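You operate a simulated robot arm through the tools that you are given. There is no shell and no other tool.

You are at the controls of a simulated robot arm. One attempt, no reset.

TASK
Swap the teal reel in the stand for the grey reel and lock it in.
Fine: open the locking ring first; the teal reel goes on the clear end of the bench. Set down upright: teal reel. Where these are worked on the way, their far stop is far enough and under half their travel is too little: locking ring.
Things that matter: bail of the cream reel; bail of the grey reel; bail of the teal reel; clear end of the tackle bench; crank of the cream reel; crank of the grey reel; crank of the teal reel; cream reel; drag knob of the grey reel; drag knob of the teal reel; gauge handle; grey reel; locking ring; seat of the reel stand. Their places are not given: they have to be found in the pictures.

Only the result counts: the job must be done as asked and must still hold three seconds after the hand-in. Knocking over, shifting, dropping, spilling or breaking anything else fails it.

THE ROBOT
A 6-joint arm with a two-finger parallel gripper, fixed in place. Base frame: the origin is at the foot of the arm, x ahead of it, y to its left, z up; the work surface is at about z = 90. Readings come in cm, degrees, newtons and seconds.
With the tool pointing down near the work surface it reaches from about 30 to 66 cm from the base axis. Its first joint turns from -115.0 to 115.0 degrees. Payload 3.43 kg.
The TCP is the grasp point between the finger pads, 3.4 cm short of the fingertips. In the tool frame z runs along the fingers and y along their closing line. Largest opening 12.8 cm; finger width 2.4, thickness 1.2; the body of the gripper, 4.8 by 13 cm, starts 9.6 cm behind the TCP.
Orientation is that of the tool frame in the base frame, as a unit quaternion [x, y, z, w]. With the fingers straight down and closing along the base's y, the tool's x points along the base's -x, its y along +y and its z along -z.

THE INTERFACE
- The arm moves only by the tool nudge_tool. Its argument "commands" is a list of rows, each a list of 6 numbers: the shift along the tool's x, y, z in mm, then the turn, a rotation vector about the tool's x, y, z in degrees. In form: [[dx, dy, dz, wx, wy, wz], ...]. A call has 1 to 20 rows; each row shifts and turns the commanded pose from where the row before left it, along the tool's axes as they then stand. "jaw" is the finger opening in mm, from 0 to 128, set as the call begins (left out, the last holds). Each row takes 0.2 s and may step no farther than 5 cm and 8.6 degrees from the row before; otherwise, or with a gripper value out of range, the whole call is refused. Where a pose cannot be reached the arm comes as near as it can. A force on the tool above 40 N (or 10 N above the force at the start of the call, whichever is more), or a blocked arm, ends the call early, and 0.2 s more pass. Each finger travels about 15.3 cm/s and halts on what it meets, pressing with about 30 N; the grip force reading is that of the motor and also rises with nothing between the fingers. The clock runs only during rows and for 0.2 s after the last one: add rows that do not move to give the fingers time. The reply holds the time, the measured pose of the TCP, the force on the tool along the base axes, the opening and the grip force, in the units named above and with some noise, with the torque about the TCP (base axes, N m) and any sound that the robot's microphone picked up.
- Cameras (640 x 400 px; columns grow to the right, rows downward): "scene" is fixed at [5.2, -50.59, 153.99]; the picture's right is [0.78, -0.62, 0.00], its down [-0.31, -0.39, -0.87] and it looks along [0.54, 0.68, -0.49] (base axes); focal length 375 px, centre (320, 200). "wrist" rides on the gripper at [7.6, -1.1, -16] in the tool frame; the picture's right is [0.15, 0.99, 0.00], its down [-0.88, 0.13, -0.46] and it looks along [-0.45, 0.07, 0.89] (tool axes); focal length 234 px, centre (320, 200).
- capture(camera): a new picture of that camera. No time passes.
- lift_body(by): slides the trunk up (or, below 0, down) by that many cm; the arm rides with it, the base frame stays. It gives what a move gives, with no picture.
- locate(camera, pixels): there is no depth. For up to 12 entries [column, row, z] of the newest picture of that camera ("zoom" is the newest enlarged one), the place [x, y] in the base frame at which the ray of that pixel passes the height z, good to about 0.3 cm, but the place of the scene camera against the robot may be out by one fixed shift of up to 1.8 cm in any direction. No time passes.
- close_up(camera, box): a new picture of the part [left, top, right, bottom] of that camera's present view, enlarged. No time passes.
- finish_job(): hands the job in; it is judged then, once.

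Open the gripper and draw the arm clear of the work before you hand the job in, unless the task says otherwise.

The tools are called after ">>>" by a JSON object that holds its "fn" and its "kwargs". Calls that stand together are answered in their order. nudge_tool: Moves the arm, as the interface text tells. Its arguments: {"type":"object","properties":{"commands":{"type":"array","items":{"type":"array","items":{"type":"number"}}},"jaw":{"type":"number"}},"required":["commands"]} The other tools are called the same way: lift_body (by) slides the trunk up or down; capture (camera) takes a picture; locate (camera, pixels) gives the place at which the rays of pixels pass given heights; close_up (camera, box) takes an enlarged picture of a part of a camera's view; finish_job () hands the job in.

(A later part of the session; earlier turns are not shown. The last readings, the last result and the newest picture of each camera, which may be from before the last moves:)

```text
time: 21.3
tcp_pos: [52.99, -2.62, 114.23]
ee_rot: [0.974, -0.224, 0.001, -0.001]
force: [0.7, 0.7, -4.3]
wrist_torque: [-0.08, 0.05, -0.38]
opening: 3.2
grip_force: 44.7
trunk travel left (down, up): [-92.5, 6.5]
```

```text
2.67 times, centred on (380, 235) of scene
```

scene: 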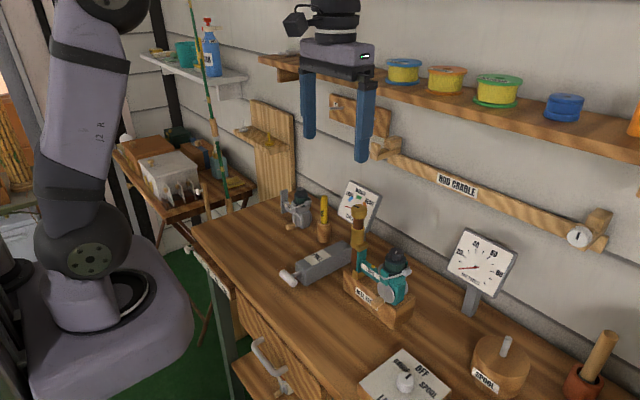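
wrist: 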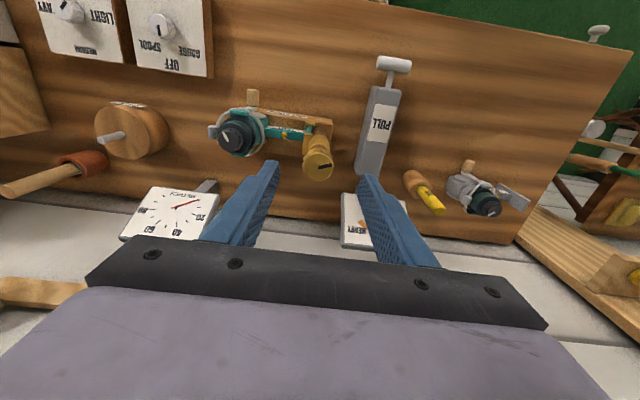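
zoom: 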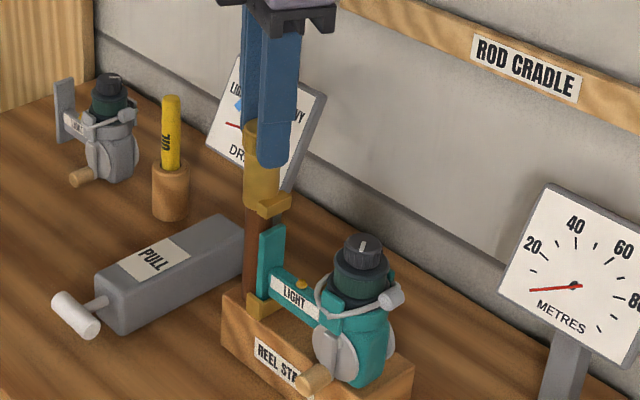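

Z-torque -0.38 Nm and the pointer slipping in the grip show the ring is at its far stop (~250°), hood fully up. Release and lift straight up.

>>> {"fn": "nudge_tool", "kwargs": {"commands": [[0, 0, 0, 0, 0, 0], [0, 0, 0, 0, 0, 0], [0, 0, 0, 0, 0, 0], [0, 0, -20, 0, 0, 0], [0, 0, -30, 0, 0, 0], [0, 0, -40, 0, 0, 0]], "jaw": 65}}

>>> {"fn": "capture", "kwargs": {"camera": "scene"}}

>>> {"fn": "close_up", "kwargs": {"camera": "scene", "box": [330, 190, 430, 330]}}

>>> {"fn": "close_up", "kwargs": {"camera": "wrist", "box": [240, 100, 480, 250]}}

```text
time: 22.4
tcp_pos: [51.94, -2.67, 115.76]
ee_rot: [0.974, -0.224, -0.019, 0.001]
force: [0.8, -0.2, -5.6]
wrist_torque: [0.04, 0.49, 0.04]
opening: 6.5
grip_force: 0.0
trunk travel left (down, up): [-92.5, 6.5]
stopped in row 5: the force on the tool passed its limit at 55 N (the readings are from after the stop); the commanded pose is now the measured one
```

```text
taken
```

scene: 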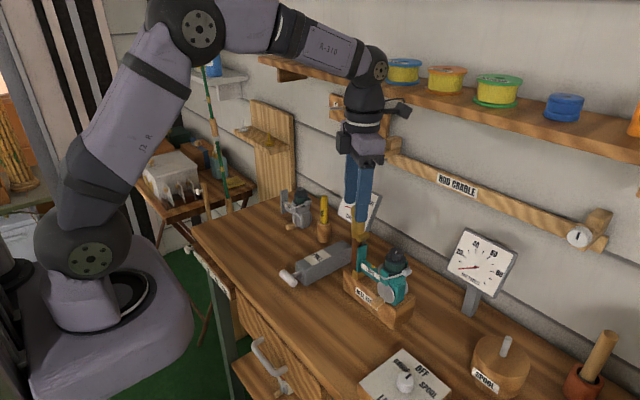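

```text
2.86 times, centred on (380, 260) of scene
```

zoom: 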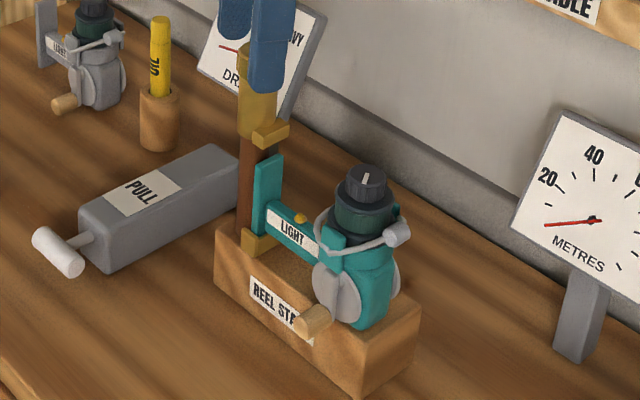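

```text
2.67 times, centred on (360, 175) of wrist
```

zoom: 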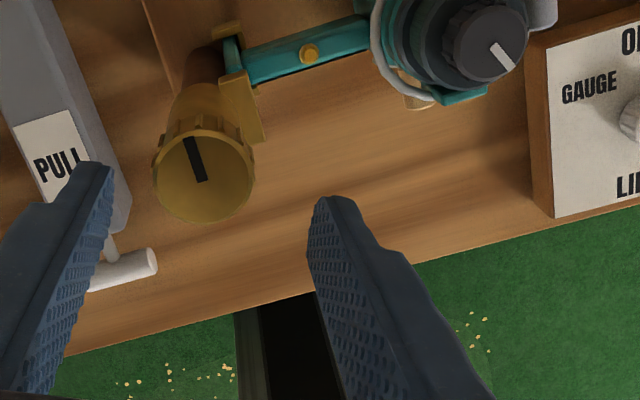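

Lifting at this yaw bumped something: the camera mount (pointing away from the robot) met the shelf above. Spools look unmoved. I rewind the yaw first, in place, which swings the mount away from the shelf.

>>> {"fn": "nudge_tool", "kwargs": {"commands": [[0, 0, 0, 0, 0, 8], [0, 0, 0, 0, 0, 8], [0, 0, 0, 0, 0, 8], [0, 0, 0, 0, 0, 8], [0, 0, 0, 0, 0, 8], [0, 0, 0, 0, 0, 8], [0, 0, 0, 0, 0, 8], [0, 0, 0, 0, 0, 8]]}}

>>> {"fn": "capture", "kwargs": {"camera": "wrist"}}

>>> {"fn": "capture", "kwargs": {"camera": "scene"}}

```text
time: 24.2
tcp_pos: [51.98, -2.65, 115.95]
ee_rot: [-0.707, 0.707, 0.013, -0.011]
force: [-0.2, 0.3, -0.2]
wrist_torque: [0.0, -0.01, 0.03]
opening: 6.5
grip_force: 0.2
trunk travel left (down, up): [-92.5, 6.5]
```

```text
taken
```

wrist: 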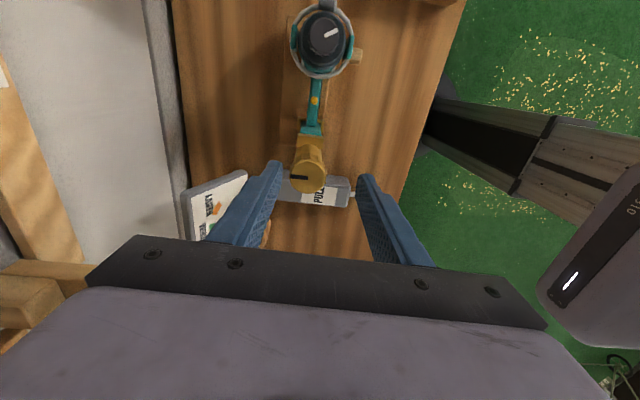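

```text
taken
```

scene: 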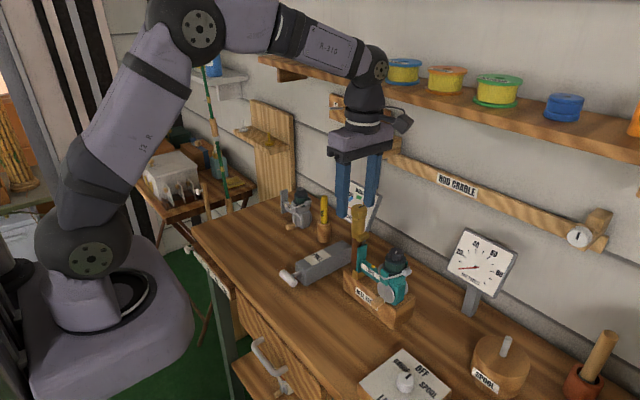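

Clear now at yaw 90°. I rewind the remaining 90° and then rise a little.

>>> {"fn": "nudge_tool", "kwargs": {"commands": [[0, 0, 0, 0, 0, 8], [0, 0, 0, 0, 0, 8], [0, 0, 0, 0, 0, 8], [0, 0, 0, 0, 0, 8], [0, 0, 0, 0, 0, 8], [0, 0, 0, 0, 0, 8], [0, 0, 0, 0, 0, 8], [0, 0, 0, 0, 0, 8], [0, 0, 0, 0, 0, 8], [0, 0, 0, 0, 0, 8], [0, 0, 0, 0, 0, 8], [0, 0, 0, 0, 0, 2], [0, 0, 0, 0, 0, 0]]}}

>>> {"fn": "capture", "kwargs": {"camera": "wrist"}}

```text
time: 27.0
tcp_pos: [52.03, -2.61, 115.83]
ee_rot: [0.001, 1.0, 0.001, -0.018]
force: [0.1, 0.2, -0.4]
wrist_torque: [0.0, 0.01, -0.03]
opening: 6.5
grip_force: 0.0
trunk travel left (down, up): [-92.5, 6.5]
```

```text
taken
```

wrist: 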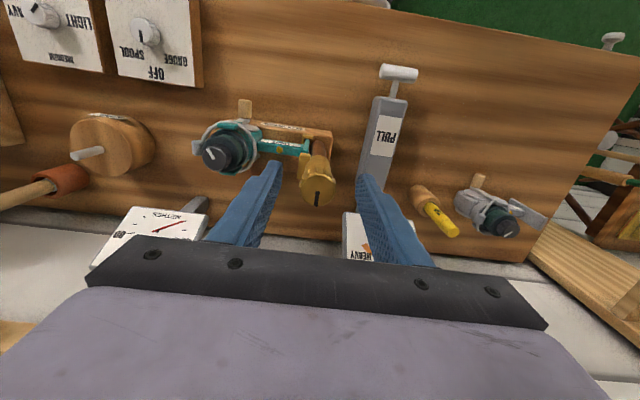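

Ring pointer now faces +x (≈265° turned, at stop). I level the tool, rise a bit, and take detailed close-ups of the foot/hood gap and the reel.

>>> {"fn": "nudge_tool", "kwargs": {"commands": [[0, 0, -20, 0, -2.06, 0], [0, 0, -30, 0, 0, 0], [40, 0, 0, 0, 0, 0], [40, 0, 0, 0, 0, 0]]}}

>>> {"fn": "close_up", "kwargs": {"camera": "scene", "box": [340, 215, 400, 305]}}

>>> {"fn": "close_up", "kwargs": {"camera": "scene", "box": [345, 235, 420, 310]}}

>>> {"fn": "capture", "kwargs": {"camera": "wrist"}}

```text
time: 28.0
tcp_pos: [44.11, -2.82, 120.95]
ee_rot: [-0.001, 1.0, 0.002, 0.001]
force: [0.0, 0.7, 0.1]
wrist_torque: [-0.02, -0.02, -0.01]
opening: 6.52
grip_force: 0.0
trunk travel left (down, up): [-92.5, 6.5]
```

```text
4.44 times, centred on (370, 260) of scene
```

zoom: 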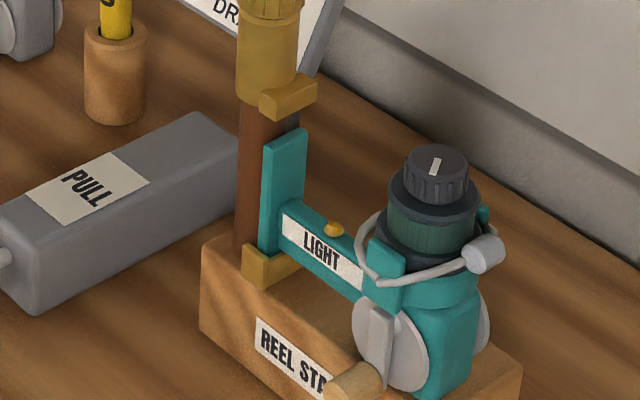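

```text
5.33 times, centred on (382, 272) of scene
```

zoom: 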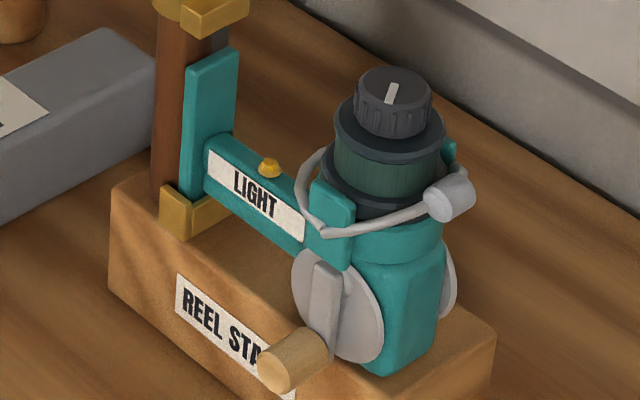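

```text
taken
```

wrist: 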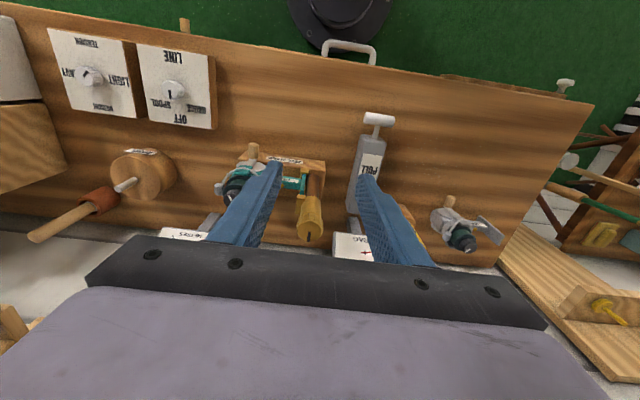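

Foot top is now clear of the hood. I open the jaws wide and shift over the reel for precise measurements.

>>> {"fn": "nudge_tool", "kwargs": {"commands": [[0, -40, -10, 0, 0, 0], [0, -35, -10, 0, 0, 0], [-20, 0, 0, 0, 0, 0], [0, 0, 0, 0, 0, 0]], "jaw": 128}}

>>> {"fn": "capture", "kwargs": {"camera": "wrist"}}

>>> {"fn": "close_up", "kwargs": {"camera": "wrist", "box": [260, 110, 390, 215]}}

```text
time: 29.0
tcp_pos: [45.96, -10.25, 122.67]
ee_rot: [0.0, 1.0, 0.002, 0.001]
force: [-0.6, 0.8, 0.2]
wrist_torque: [-0.01, -0.02, 0.01]
opening: 12.82
grip_force: 0.0
trunk travel left (down, up): [-92.5, 6.5]
```

```text
taken
```

wrist: 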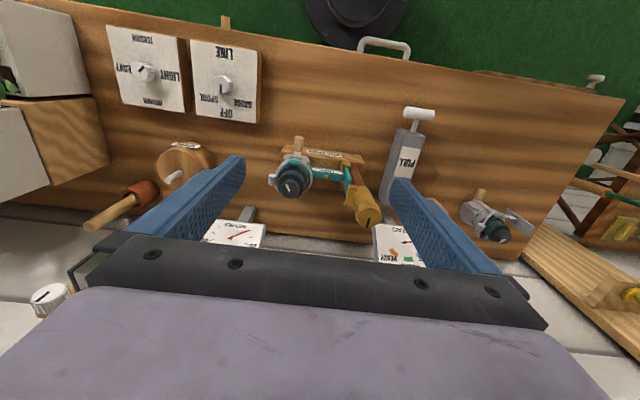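

```text
3.81 times, centred on (325, 162) of wrist
```

zoom: 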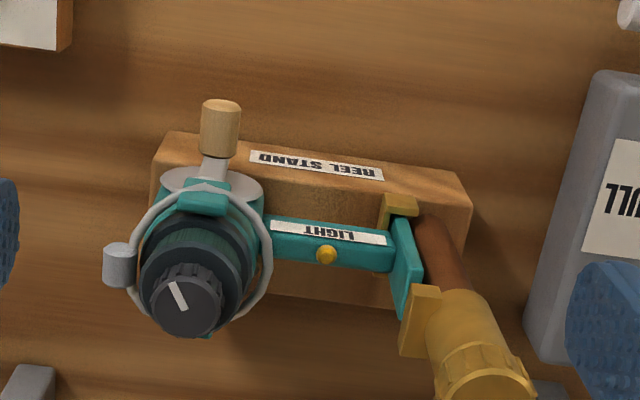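

I'll triangulate knob top, stem button, foot top and stand surfaces from this wrist view and the scene view.

>>> {"fn": "locate", "kwargs": {"camera": "zoom", "pixels": [[186, 308, 104], [186, 308, 108], [326, 254, 98], [326, 254, 102], [270, 240, 100], [395, 245, 100], [395, 270, 100], [270, 262, 100], [407, 222, 104], [420, 316, 104], [470, 178, 94], [415, 207, 96]]}}

>>> {"fn": "locate", "kwargs": {"camera": "scene", "pixels": [[395.5, 250.4, 104], [395.5, 250.4, 106], [395.5, 250.4, 108], [372.6, 266.7, 98], [372.6, 266.7, 100], [372.6, 266.7, 102], [359.3, 207.8, 113.8]]}}

```text
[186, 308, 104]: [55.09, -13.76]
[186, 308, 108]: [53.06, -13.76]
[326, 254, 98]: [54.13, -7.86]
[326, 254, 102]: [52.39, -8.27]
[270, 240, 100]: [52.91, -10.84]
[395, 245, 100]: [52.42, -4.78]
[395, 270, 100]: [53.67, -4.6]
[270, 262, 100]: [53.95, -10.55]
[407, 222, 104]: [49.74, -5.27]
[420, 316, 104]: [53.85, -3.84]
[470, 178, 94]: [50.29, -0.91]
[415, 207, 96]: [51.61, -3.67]
```

```text
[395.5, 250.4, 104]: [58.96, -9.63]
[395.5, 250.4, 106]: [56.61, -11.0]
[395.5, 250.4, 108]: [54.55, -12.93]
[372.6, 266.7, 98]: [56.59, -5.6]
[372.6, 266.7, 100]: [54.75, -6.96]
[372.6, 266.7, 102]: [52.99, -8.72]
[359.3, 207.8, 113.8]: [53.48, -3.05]
```

Estimates: stem top z≈101.7 at (52.5,-8.2), knob top z≈109.4 at (52.4,-13.8). Now checking the vertical gap foot-top to hood, and pocket lip height, via scene pixels.

>>> {"fn": "close_up", "kwargs": {"camera": "scene", "box": [345, 220, 385, 290]}}

>>> {"fn": "close_up", "kwargs": {"camera": "wrist", "box": [335, 150, 385, 215]}}

```text
5.71 times, centred on (365, 255) of scene
```

zoom: 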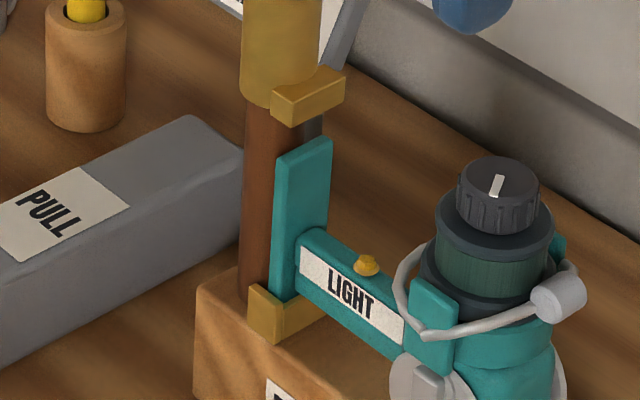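

```text
6.15 times, centred on (360, 182) of wrist
```

zoom: 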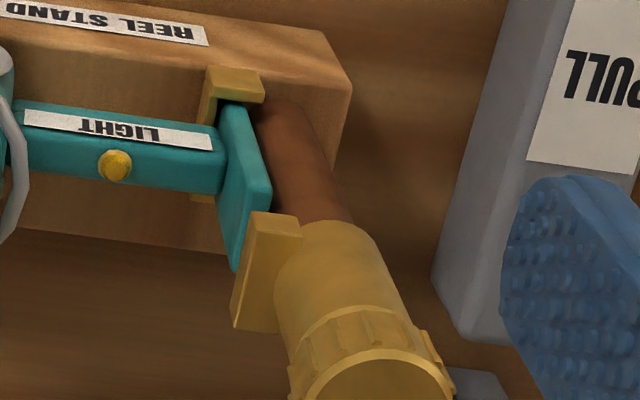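

Foot has ≈2 cm free above it, lip insertion ≈1 cm. I rotate the hand +90° so the fingers close along x across the stem, and move above the stem.

>>> {"fn": "nudge_tool", "kwargs": {"commands": [[0, 0, 0, 0, 0, -8], [0, 0, 0, 0, 0, -8], [0, 0, 0, 0, 0, -8], [0, 0, 0, 0, 0, -8], [0, 0, 0, 0, 0, -8], [0, 0, 0, 0, 0, -8], [0, 0, 0, 0, 0, -8], [0, 0, 0, 0, 0, -8], [0, 0, 0, 0, 0, -8], [0, 0, 0, 0, 0, -8], [0, 0, 0, 0, 0, -8], [0, 0, 0, 0, 0, -2], [-8, -33, 0, 0, 0, 0], [-8, -33, 0, 0, 0, 0], [0, 0, 20, 0, 0, 0], [0, 0, 20, 0, 0, 0], [0, 0, 20, 0, 0, 0], [0, 0, 0, 0, 0, 0]], "jaw": 50}}

>>> {"fn": "capture", "kwargs": {"camera": "wrist"}}

>>> {"fn": "close_up", "kwargs": {"camera": "wrist", "box": [250, 60, 400, 220]}}

>>> {"fn": "close_up", "kwargs": {"camera": "scene", "box": [330, 170, 430, 310]}}

```text
time: 32.8
tcp_pos: [52.57, -8.59, 116.86]
ee_rot: [0.707, -0.707, 0.0, -0.002]
force: [0.1, 0.0, 0.2]
wrist_torque: [0.02, -0.03, 0.01]
opening: 5.02
grip_force: 0.1
trunk travel left (down, up): [-92.5, 6.5]
```

```text
taken
```

wrist: 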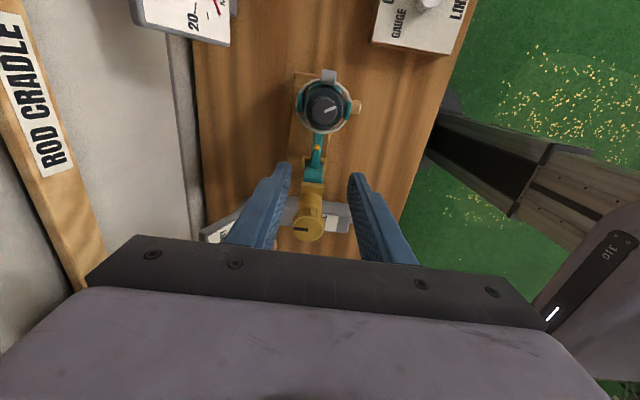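

```text
2.50 times, centred on (325, 140) of wrist
```

zoom: 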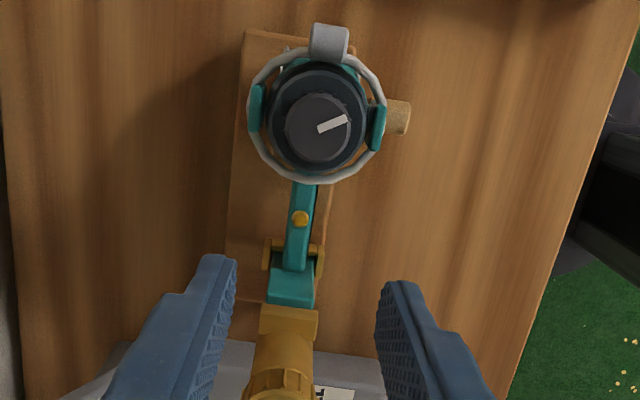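

```text
2.86 times, centred on (380, 240) of scene
```

zoom: 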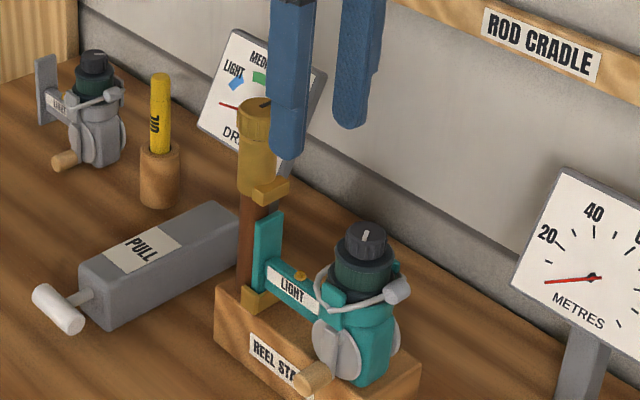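

From here I locate stem edges at z≈101.6, ring top and knob to refine x alignment.

>>> {"fn": "locate", "kwargs": {"camera": "zoom", "pixels": [[300, 218, 102], [287, 245, 101.6], [311, 245, 101.6], [292, 190, 101.6], [316, 190, 101.6], [317, 127, 109.4], [268, 300, 105.5], [313, 305, 105.5], [316, 180, 103], [262, 312, 108]]}}

>>> {"fn": "close_up", "kwargs": {"camera": "wrist", "box": [280, 120, 360, 180]}}

```text
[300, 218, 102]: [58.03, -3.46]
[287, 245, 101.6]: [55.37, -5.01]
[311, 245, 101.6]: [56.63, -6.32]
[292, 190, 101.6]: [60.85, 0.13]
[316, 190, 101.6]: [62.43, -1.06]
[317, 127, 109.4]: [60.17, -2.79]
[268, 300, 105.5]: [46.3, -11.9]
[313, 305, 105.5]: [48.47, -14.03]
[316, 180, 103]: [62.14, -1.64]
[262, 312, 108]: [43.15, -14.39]
```

```text
6.67 times, centred on (320, 150) of wrist
```

zoom: 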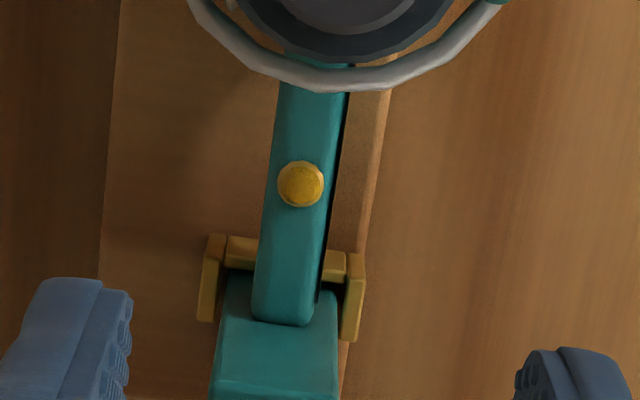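

That zoom was the scene one; using the new wrist zoom now for the stem edges and bracket.

>>> {"fn": "locate", "kwargs": {"camera": "zoom", "pixels": [[300, 185, 102], [265, 220, 101.6], [322, 220, 101.6], [277, 110, 101.6], [347, 110, 101.6], [220, 350, 104], [338, 300, 104], [225, 240, 98], [352, 258, 98], [320, 85, 103]]}}

```text
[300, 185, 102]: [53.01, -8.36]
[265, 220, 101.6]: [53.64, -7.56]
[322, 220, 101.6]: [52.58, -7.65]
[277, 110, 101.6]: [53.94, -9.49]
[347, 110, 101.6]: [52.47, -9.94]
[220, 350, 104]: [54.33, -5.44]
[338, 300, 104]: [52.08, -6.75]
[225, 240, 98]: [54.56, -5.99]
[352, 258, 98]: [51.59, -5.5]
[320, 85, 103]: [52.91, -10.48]
```

Stem centre is at x≈53.1, y range -10…-6; the ring axis x agrees (53.05). I shift +5 mm in x and descend to z≈100.7 over the stem.

>>> {"fn": "nudge_tool", "kwargs": {"commands": [[1, -5, 0, 0, 0, 0], [0, 0, 20, 0, 0, 0], [0, 0, 20, 0, 0, 0], [0, 0, 20, 0, 0, 0], [0, 0, 20, 0, 0, 0], [0, 0, 20, 0, 0, 0], [0, 0, 20, 0, 0, 0], [0, 0, 20, 0, 0, 0], [0, 0, 20, 0, 0, 0], [0, 0, 0, 0, 0, 0]]}}

>>> {"fn": "capture", "kwargs": {"camera": "wrist"}}

>>> {"fn": "close_up", "kwargs": {"camera": "scene", "box": [330, 190, 430, 310]}}

```text
time: 34.7
tcp_pos: [53.72, -8.64, 103.12]
ee_rot: [0.708, -0.706, 0.007, -0.009]
force: [-11.8, 0.9, 20.9]
wrist_torque: [0.85, -0.95, 0.55]
opening: 4.98
grip_force: 0.0
trunk travel left (down, up): [-92.5, 6.5]
stopped in row 9: the force on the tool passed its limit at 50 N (the readings are from after the stop); the commanded pose is now the measured one
```

```text
taken
```

wrist: 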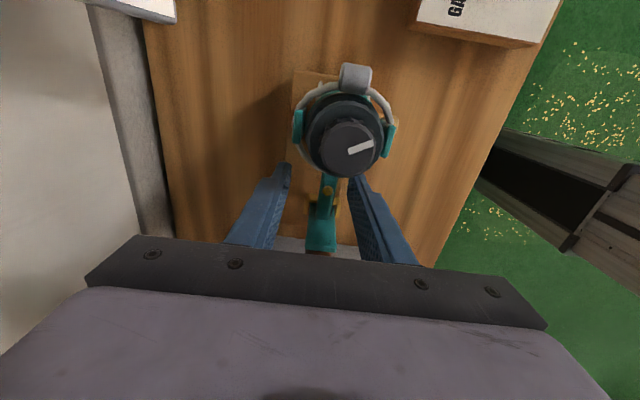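

```text
3.33 times, centred on (380, 250) of scene
```

zoom: 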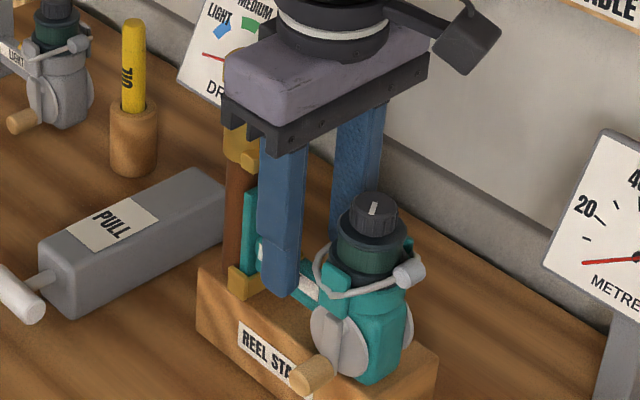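

Contact at z≈103 before full depth. I look closer at where the hand touches (likely the palm on the ring top).

>>> {"fn": "close_up", "kwargs": {"camera": "scene", "box": [335, 180, 415, 240]}}

>>> {"fn": "close_up", "kwargs": {"camera": "wrist", "box": [250, 110, 400, 270]}}

>>> {"fn": "capture", "kwargs": {"camera": "scene"}}

```text
6.67 times, centred on (375, 210) of scene
```

zoom: 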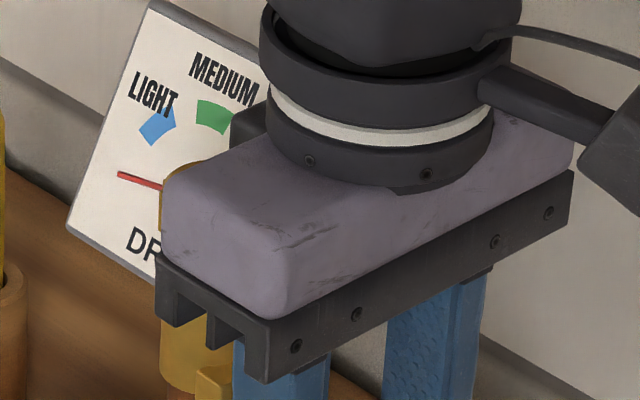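

```text
2.50 times, centred on (325, 190) of wrist
```

zoom: 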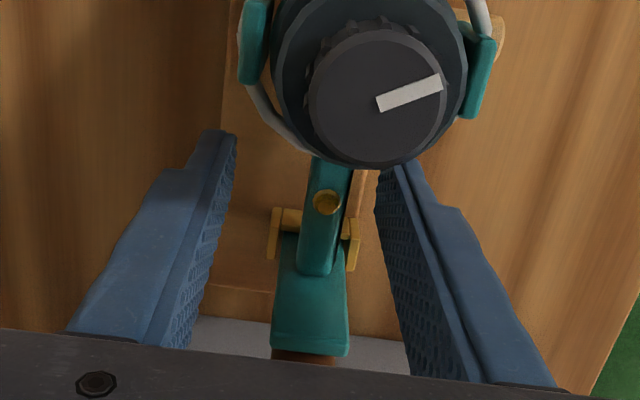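

```text
taken
```

scene: 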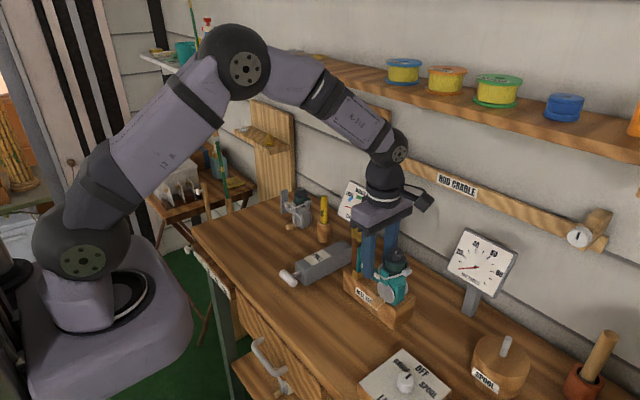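

The black protrusion on the hand's +y side sits on the ring top. I'll raise a bit; first refine the stem's height by comparing the button position from this nearer view.

>>> {"fn": "nudge_tool", "kwargs": {"commands": [[0, 0, -10, 0, 0, 0], [0, 6, 0, 1.0, 0, 0], [0, 0, 0, 0, 0, 0]]}}

>>> {"fn": "close_up", "kwargs": {"camera": "wrist", "box": [250, 110, 400, 270]}}

>>> {"fn": "close_up", "kwargs": {"camera": "scene", "box": [330, 190, 430, 330]}}

```text
time: 35.5
tcp_pos: [53.24, -8.57, 103.81]
ee_rot: [-0.707, 0.707, -0.012, 0.015]
force: [-0.1, 1.2, 0.7]
wrist_torque: [0.02, 0.02, -0.02]
opening: 4.99
grip_force: 0.1
trunk travel left (down, up): [-92.5, 6.5]
```

```text
2.50 times, centred on (325, 190) of wrist
```

zoom: 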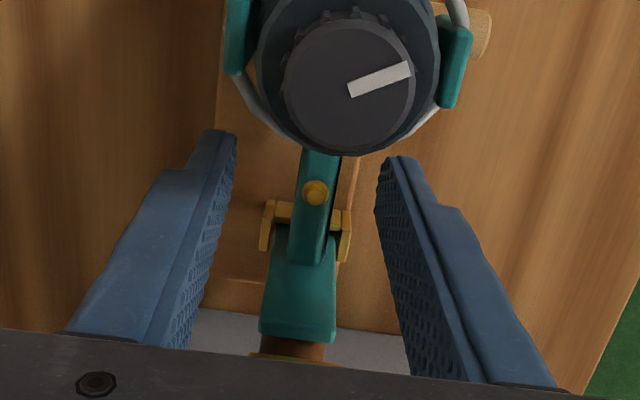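

```text
2.86 times, centred on (380, 260) of scene
```

zoom: 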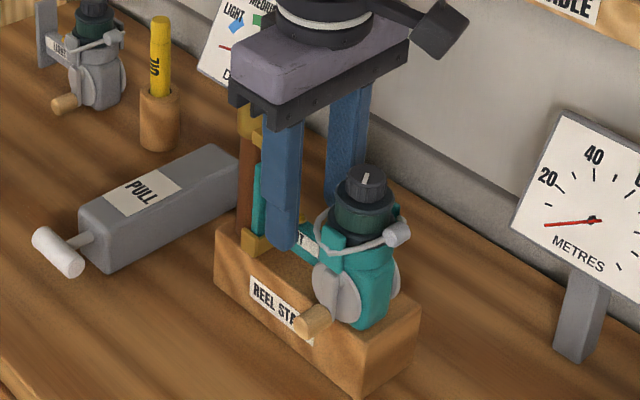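

Tilt correction had the wrong sign; fix it (wx = -2.2°) and re-locate the button/stem from the leveled pose.

>>> {"fn": "nudge_tool", "kwargs": {"commands": [[0, 0, -3, -2.2, 0, 0], [0, 0, 0, 0, 0, 0]]}}

>>> {"fn": "close_up", "kwargs": {"camera": "wrist", "box": [250, 110, 400, 270]}}

```text
time: 36.1
tcp_pos: [53.08, -8.6, 103.97]
ee_rot: [0.707, -0.707, -0.002, 0.0]
force: [0.4, 0.0, -0.2]
wrist_torque: [0.0, -0.03, 0.0]
opening: 4.99
grip_force: 0.1
trunk travel left (down, up): [-92.5, 6.5]
```

```text
2.50 times, centred on (325, 190) of wrist
```

zoom: 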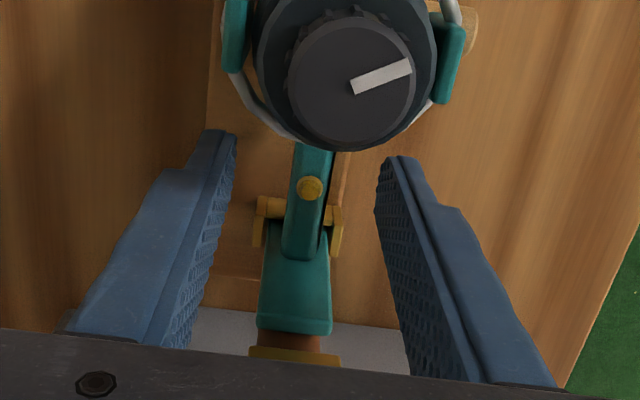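

>>> {"fn": "locate", "kwargs": {"camera": "zoom", "pixels": [[310, 188, 101], [310, 188, 102], [310, 188, 103], [294, 225, 101.6], [326, 225, 101.6], [295, 325, 105], [352, 84, 109], [300, 145, 103], [297, 352, 108]]}}

```text
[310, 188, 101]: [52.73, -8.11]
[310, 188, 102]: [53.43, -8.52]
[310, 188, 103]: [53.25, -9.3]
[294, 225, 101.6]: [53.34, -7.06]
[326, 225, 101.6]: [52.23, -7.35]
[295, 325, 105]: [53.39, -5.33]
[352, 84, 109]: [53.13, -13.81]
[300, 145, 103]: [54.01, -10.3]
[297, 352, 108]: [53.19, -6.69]
```

No contact at z≈103.8–104. I go to y≈-8.75, z≈103.7 (tips overlap the stem ≈1.1 cm) and close on the stem.

>>> {"fn": "nudge_tool", "kwargs": {"commands": [[1.5, 0, 2.5, 0, 0, 0], [0, 0, 0, 0, 0, 0]]}}

>>> {"fn": "nudge_tool", "kwargs": {"commands": [[0, 0, 0, 0, 0, 0], [0, 0, 0, 0, 0, 0], [0, 0, 0, 0, 0, 0]], "jaw": 5}}

>>> {"fn": "close_up", "kwargs": {"camera": "wrist", "box": [250, 110, 400, 270]}}

>>> {"fn": "close_up", "kwargs": {"camera": "scene", "box": [340, 220, 420, 310]}}

```text
time: 36.7
tcp_pos: [53.19, -8.8, 103.67]
ee_rot: [0.707, -0.707, -0.002, -0.001]
force: [-0.5, -0.3, -0.2]
wrist_torque: [0.0, 0.0, 0.03]
opening: 4.99
grip_force: 0.0
trunk travel left (down, up): [-92.5, 6.5]
```

```text
time: 37.5
tcp_pos: [53.15, -8.71, 103.73]
ee_rot: [-0.707, 0.708, 0.002, 0.0]
force: [-1.2, -1.0, 0.9]
wrist_torque: [0.02, 0.05, 0.03]
opening: 1.35
grip_force: 30.0
trunk travel left (down, up): [-92.5, 6.5]
```

```text
2.50 times, centred on (325, 190) of wrist
```

zoom: 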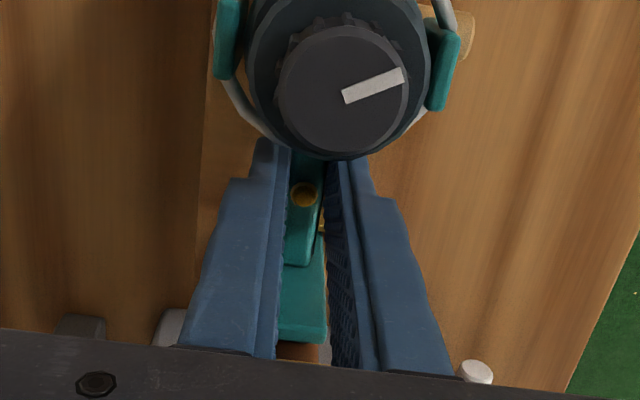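

```text
4.44 times, centred on (380, 265) of scene
```

zoom: 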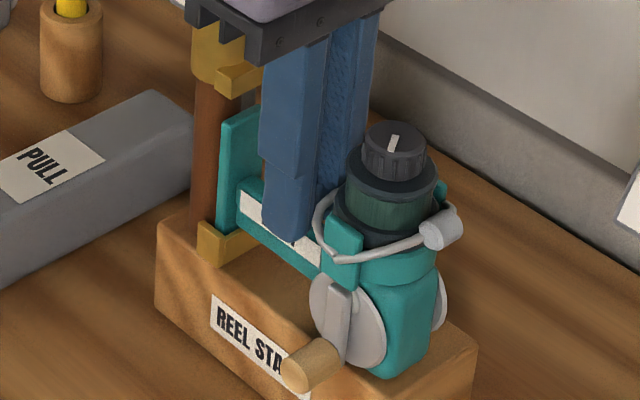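

Gripped the stem (opening 1.35 cm, grip 30 N). Lift slowly by 6 mm first and check.

>>> {"fn": "nudge_tool", "kwargs": {"commands": [[0, 0, -2, 0, 0, 0], [0, 0, -2, 0, 0, 0], [0, 0, -2, 0, 0, 0], [0, 0, 0, 0, 0, 0]]}}

>>> {"fn": "close_up", "kwargs": {"camera": "scene", "box": [340, 220, 420, 310]}}

>>> {"fn": "close_up", "kwargs": {"camera": "wrist", "box": [250, 110, 400, 270]}}

```text
time: 38.5
tcp_pos: [53.22, -8.81, 104.42]
ee_rot: [-0.707, 0.707, 0.003, 0.0]
force: [-2.4, -0.2, -4.3]
wrist_torque: [0.05, 0.25, 0.15]
opening: 1.36
grip_force: 29.9
trunk travel left (down, up): [-92.5, 6.5]
```

```text
4.44 times, centred on (380, 265) of scene
```

zoom: 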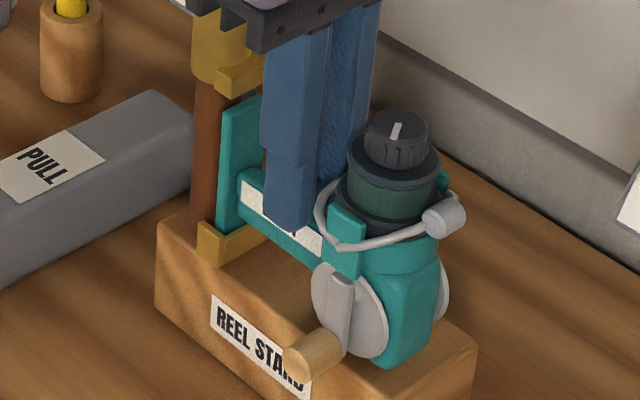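

```text
2.50 times, centred on (325, 190) of wrist
```

zoom: 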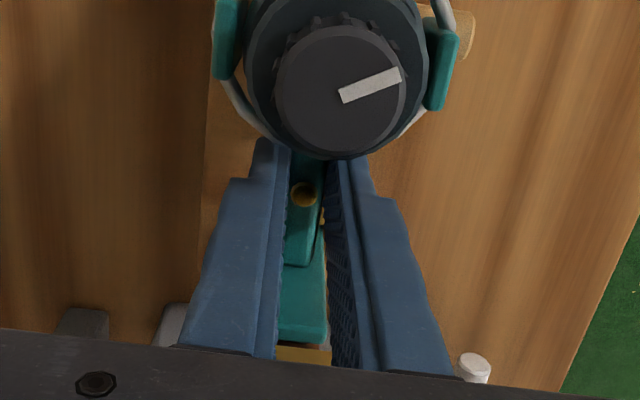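

Reel is rising with the hand. Continue another 6 mm.

>>> {"fn": "nudge_tool", "kwargs": {"commands": [[0, 0, -2, 0, 0, 0], [0, 0, -2, 0, 0, 0], [0, 0, -2, 0, 0, 0], [0, 0, 0, 0, 0, 0]]}}

>>> {"fn": "close_up", "kwargs": {"camera": "scene", "box": [340, 220, 420, 310]}}

>>> {"fn": "close_up", "kwargs": {"camera": "wrist", "box": [250, 110, 400, 270]}}

```text
time: 39.5
tcp_pos: [53.22, -8.84, 105.01]
ee_rot: [-0.707, 0.707, 0.001, 0.001]
force: [-2.8, 0.7, -3.4]
wrist_torque: [0.1, 0.17, 0.09]
opening: 1.38
grip_force: 30.1
trunk travel left (down, up): [-92.5, 6.5]
```

```text
4.44 times, centred on (380, 265) of scene
```

zoom: 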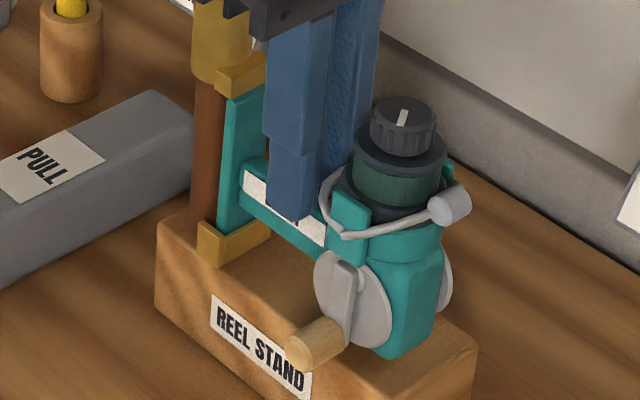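

```text
2.50 times, centred on (325, 190) of wrist
```

zoom: 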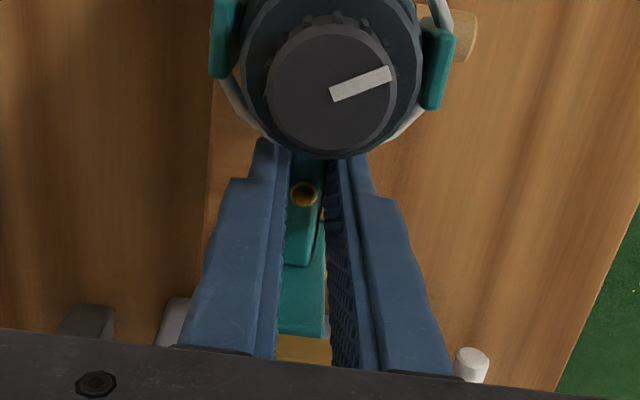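

Foot bottom is close to the lip top, ~1 cm remains under the hood. Lift 4 mm more and inspect the pocket closely.

>>> {"fn": "nudge_tool", "kwargs": {"commands": [[0, 0, -2, 0, 0, 0], [0, 0, -2, 0, 0, 0], [0, 0, 0, 0, 0, 0]]}}

>>> {"fn": "close_up", "kwargs": {"camera": "scene", "box": [345, 225, 395, 285]}}

>>> {"fn": "close_up", "kwargs": {"camera": "wrist", "box": [290, 150, 370, 230]}}

```text
time: 40.3
tcp_pos: [53.3, -8.8, 105.4]
ee_rot: [-0.707, 0.707, 0.001, 0.001]
force: [-0.6, -0.9, -3.2]
wrist_torque: [0.1, 0.05, -0.01]
opening: 1.37
grip_force: 30.0
trunk travel left (down, up): [-92.5, 6.5]
```

```text
6.67 times, centred on (370, 255) of scene
```

zoom: 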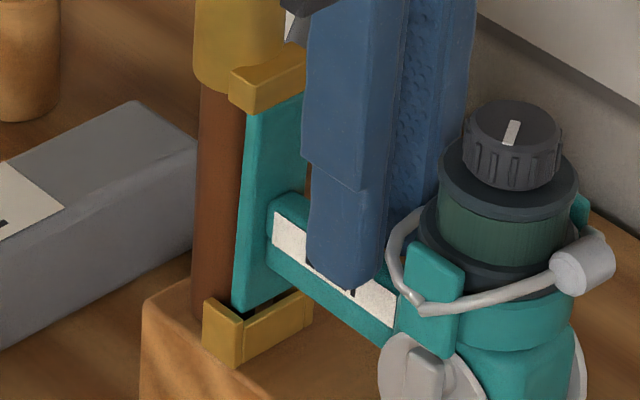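

```text
5.00 times, centred on (330, 190) of wrist
```

zoom: 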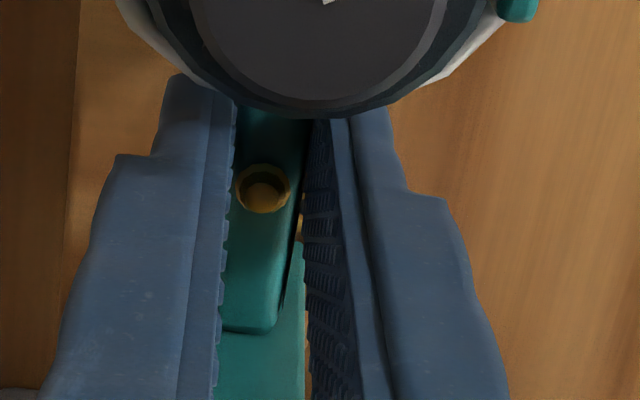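

Foot bottom is now above the lip and clear of the hood. Slide out in -y slowly.

>>> {"fn": "nudge_tool", "kwargs": {"commands": [[4, 0, -1, 0, 0, 0], [4, 0, 0, 0, 0, 0], [6, 0, 0, 0, 0, 0], [8, 0, 0, 0, 0, 0], [8, 0, 0, 0, 0, 0], [0, 0, 0, 0, 0, 0]]}}

>>> {"fn": "close_up", "kwargs": {"camera": "scene", "box": [340, 200, 430, 310]}}

>>> {"fn": "capture", "kwargs": {"camera": "wrist"}}

```text
time: 41.7
tcp_pos: [53.24, -11.76, 105.5]
ee_rot: [0.707, -0.707, -0.002, 0.0]
force: [0.3, -1.4, -2.7]
wrist_torque: [0.09, 0.01, 0.02]
opening: 1.37
grip_force: 30.0
trunk travel left (down, up): [-92.5, 6.5]
```

```text
3.64 times, centred on (385, 255) of scene
```

zoom: 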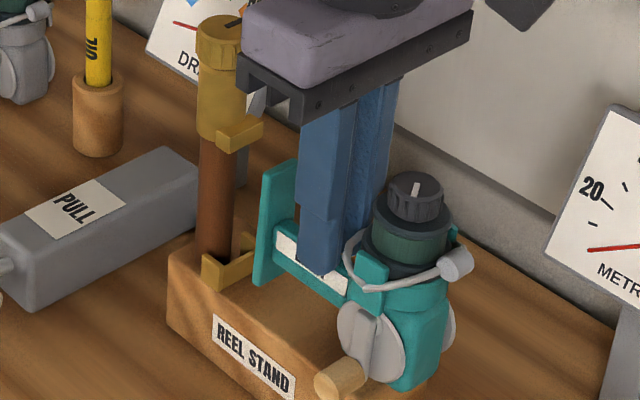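

```text
taken
```

wrist: 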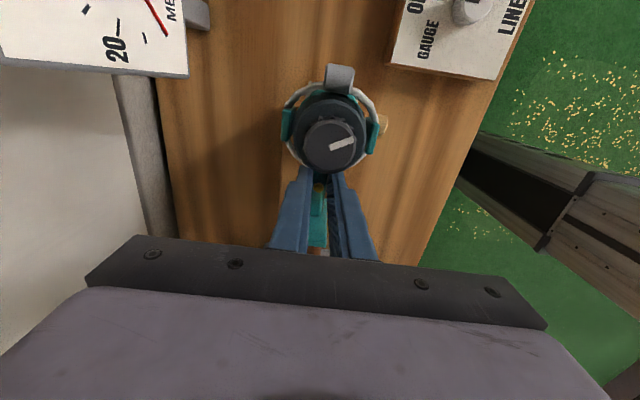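

The teal reel is out of the seat. I zoom on the empty pocket for reference and then lift and retreat toward the robot with moderate steps.

>>> {"fn": "close_up", "kwargs": {"camera": "scene", "box": [345, 240, 385, 290]}}

>>> {"fn": "nudge_tool", "kwargs": {"commands": [[20, 0, -10, 0, 0, 0], [20, 0, -20, 0, 0, 0], [0, 10, -25, 0, 0, 0], [0, 25, -25, 0, 0, 0], [0, 25, -25, 0, 0, 0], [0, 25, -25, 0, 0, 0], [0, 10, -25, 0, 0, 0], [0, 0, -25, 0, 0, 0], [0, 0, 0, 0, 0, 0]]}}

>>> {"fn": "capture", "kwargs": {"camera": "scene"}}

>>> {"fn": "capture", "kwargs": {"camera": "wrist"}}

```text
8.00 times, centred on (365, 265) of scene
```

zoom: 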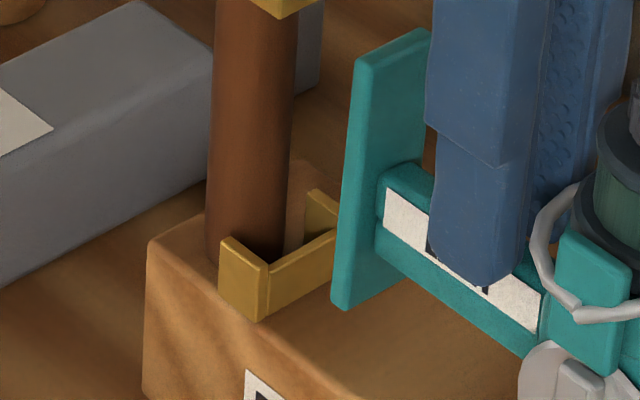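

```text
time: 43.7
tcp_pos: [43.95, -15.87, 123.5]
ee_rot: [0.707, -0.707, -0.002, 0.0]
force: [-0.2, -0.5, -2.6]
wrist_torque: [0.09, 0.01, -0.05]
opening: 1.38
grip_force: 30.1
trunk travel left (down, up): [-92.5, 6.5]
```

```text
taken
```

scene: 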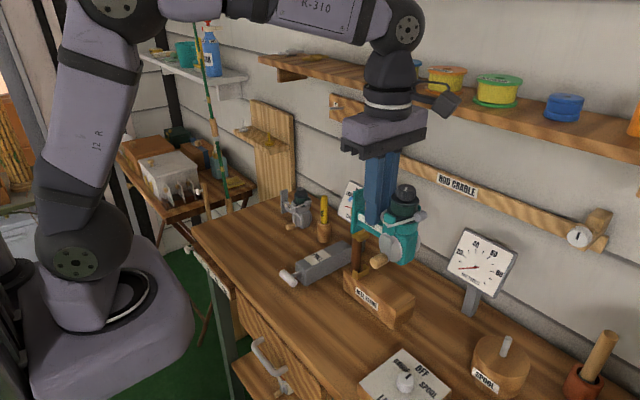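

```text
taken
```

wrist: 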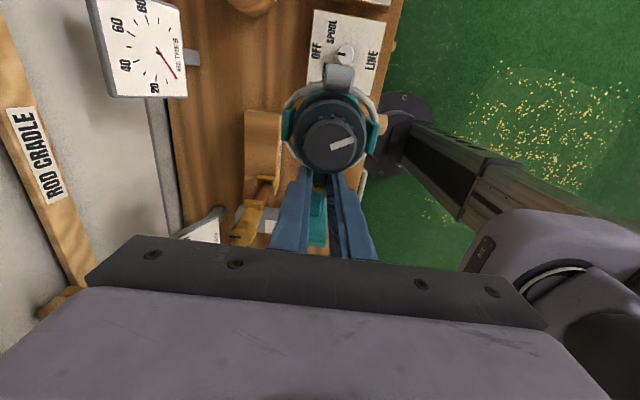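

Reel held upright and high. Moving it across to the clear (+y) end at x≈45, over y≈39, in 34 mm steps.

>>> {"fn": "nudge_tool", "kwargs": {"commands": [[-20, 0, 0, 0, 0, 0], [-34, 0, 0, 0, 0, 0], [-34, 0, 0, 0, 0, 0], [-34, 0, 0, 0, 0, 0], [-34, 0, 0, 0, 0, 0], [-34, 0, 0, 0, 0, 0], [-34, 0, 0, 0, 0, 0], [-34, 0, 0, 0, 0, 0], [-34, -2, 0, 0, 0, 0], [-34, -2, 0, 0, 0, 0], [-34, -2, 0, 0, 0, 0], [-34, -2, 0, 0, 0, 0], [-34, -2, 0, 0, 0, 0], [-34, 0, 0, 0, 0, 0], [-34, 0, 0, 0, 0, 0], [-34, 0, 0, 0, 0, 0], [-20, 0, 0, 0, 0, 0], [0, 0, 0, 0, 0, 0]]}}

>>> {"fn": "capture", "kwargs": {"camera": "scene"}}

>>> {"fn": "capture", "kwargs": {"camera": "wrist"}}

```text
time: 47.5
tcp_pos: [44.6, 39.12, 123.68]
ee_rot: [-0.707, 0.707, 0.002, 0.0]
force: [0.4, -0.3, -2.5]
wrist_torque: [0.13, 0.01, -0.03]
opening: 1.35
grip_force: 30.3
trunk travel left (down, up): [-92.5, 6.5]
```

```text
taken
```

scene: 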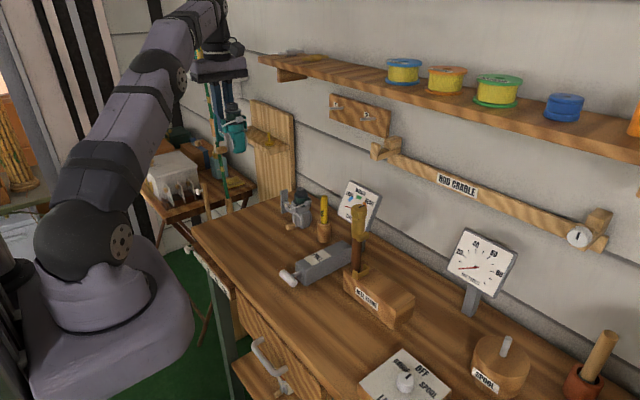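

```text
taken
```

wrist: 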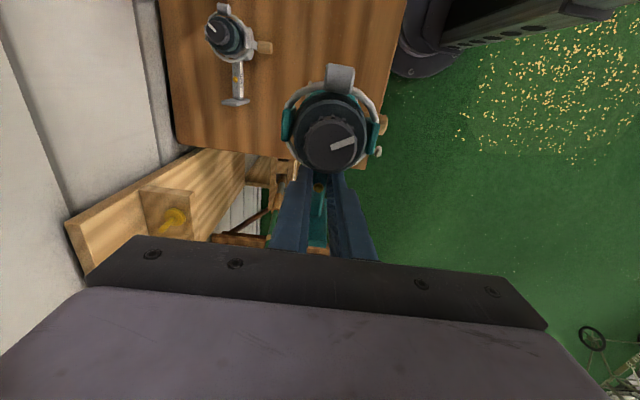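

Here the wrist view shows the bench's +y edge and the grey reel (foot at (235,100), knob (228,28)). Locating bench edges and grey's features.

>>> {"fn": "locate", "kwargs": {"camera": "wrist", "pixels": [[190, 145, 90], [360, 168, 90], [395, 60, 90], [170, 80, 90], [235, 100, 98], [238, 70, 97], [225, 30, 104], [263, 47, 95], [318, 185, 121.5], [330, 140, 129]]}}

>>> {"fn": "close_up", "kwargs": {"camera": "wrist", "box": [180, 0, 290, 120]}}

```text
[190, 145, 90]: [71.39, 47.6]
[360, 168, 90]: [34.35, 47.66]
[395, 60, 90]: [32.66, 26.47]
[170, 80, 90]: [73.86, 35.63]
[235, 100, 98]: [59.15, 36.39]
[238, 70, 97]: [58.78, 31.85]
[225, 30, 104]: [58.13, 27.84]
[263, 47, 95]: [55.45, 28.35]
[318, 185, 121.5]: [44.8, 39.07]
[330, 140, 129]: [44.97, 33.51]
```

```text
3.33 times, centred on (235, 60) of wrist
```

zoom: 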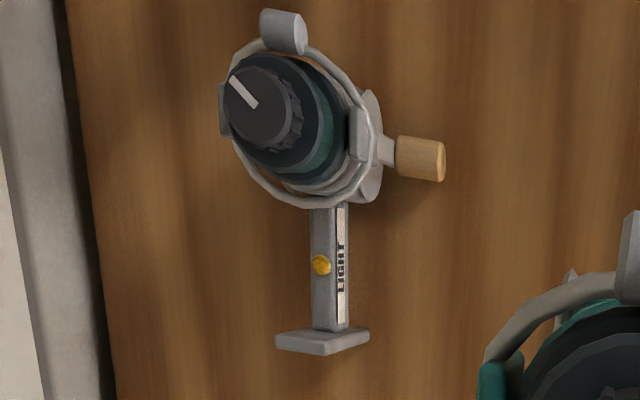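

Bench +y edge is y≈47.6; grey stem centre ≈(58.8,32), foot ≈(59.2,36.4). I triangulate grey's knob top to learn the reel's height above the bench.

>>> {"fn": "locate", "kwargs": {"camera": "wrist", "pixels": [[216.4, 32.4, 102], [216.4, 32.4, 104], [216.4, 32.4, 106], [235.3, 79.5, 95], [235.3, 79.5, 97], [235.3, 79.5, 99]]}}

>>> {"fn": "locate", "kwargs": {"camera": "scene", "pixels": [[301.7, 187.6, 102], [301.7, 187.6, 104], [301.7, 187.6, 106], [301.7, 228.3, 90], [290.0, 203.5, 95], [290.0, 203.5, 97], [290.0, 203.5, 99]]}}

>>> {"fn": "close_up", "kwargs": {"camera": "scene", "box": [270, 180, 330, 240]}}

```text
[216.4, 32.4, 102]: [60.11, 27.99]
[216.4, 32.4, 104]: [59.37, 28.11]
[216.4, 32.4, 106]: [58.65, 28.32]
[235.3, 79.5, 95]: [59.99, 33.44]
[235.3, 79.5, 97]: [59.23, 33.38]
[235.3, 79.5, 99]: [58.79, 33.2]
```

```text
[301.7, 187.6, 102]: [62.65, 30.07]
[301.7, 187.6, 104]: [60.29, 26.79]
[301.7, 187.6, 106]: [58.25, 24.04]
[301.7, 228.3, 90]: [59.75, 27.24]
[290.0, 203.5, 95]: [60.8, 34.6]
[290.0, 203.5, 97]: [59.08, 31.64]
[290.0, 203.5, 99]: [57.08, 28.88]
```

```text
6.67 times, centred on (300, 210) of scene
```

zoom: 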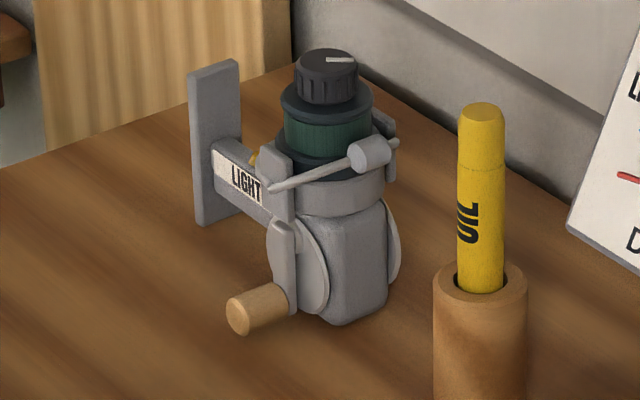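

Knob top of the standing grey reel is ≈13.5 cm above the bench, so teal should touch down with TCP z≈97.7. Lowering to z≈102 first.

>>> {"fn": "nudge_tool", "kwargs": {"commands": [[0, 0, 15, 0, 0, 0], [0, 0, 25, 0, 0, 0], [0, 0, 30, 0, 0, 0], [0, 0, 30, 0, 0, 0], [0, 0, 30, 0, 0, 0], [0, 0, 30, 0, 0, 0], [0, 0, 25, 0, 0, 0], [0, 0, 20, 0, 0, 0], [0, 0, 10, 0, 0, 0], [0, 0, 0, 0, 0, 0]]}}

>>> {"fn": "close_up", "kwargs": {"camera": "scene", "box": [190, 150, 310, 260]}}

>>> {"fn": "capture", "kwargs": {"camera": "wrist"}}

```text
time: 49.7
tcp_pos: [44.77, 39.1, 102.25]
ee_rot: [-0.707, 0.707, 0.002, 0.001]
force: [0.8, -0.2, -3.0]
wrist_torque: [0.08, 0.04, 0.01]
opening: 1.38
grip_force: 29.8
trunk travel left (down, up): [-92.5, 6.5]
```

```text
3.64 times, centred on (250, 205) of scene
```

zoom: 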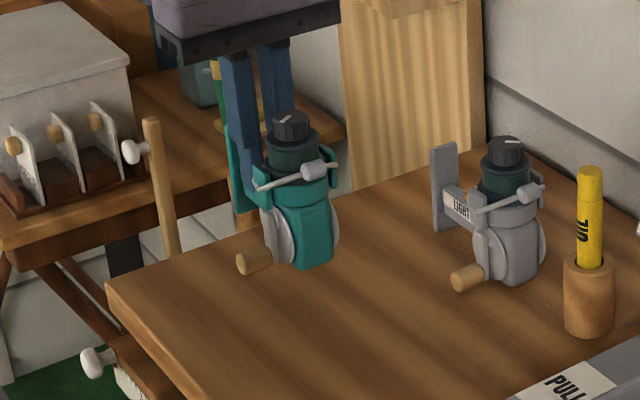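

```text
taken
```

wrist: 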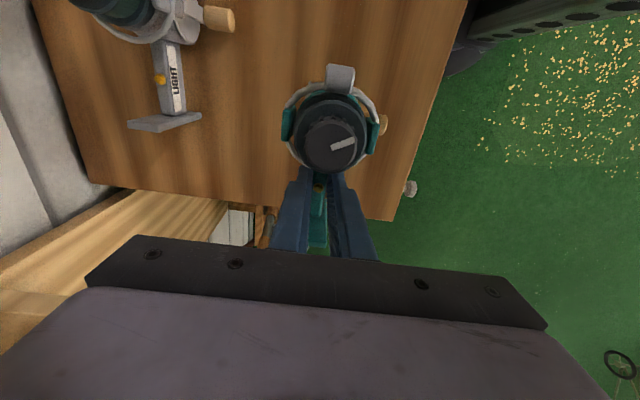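

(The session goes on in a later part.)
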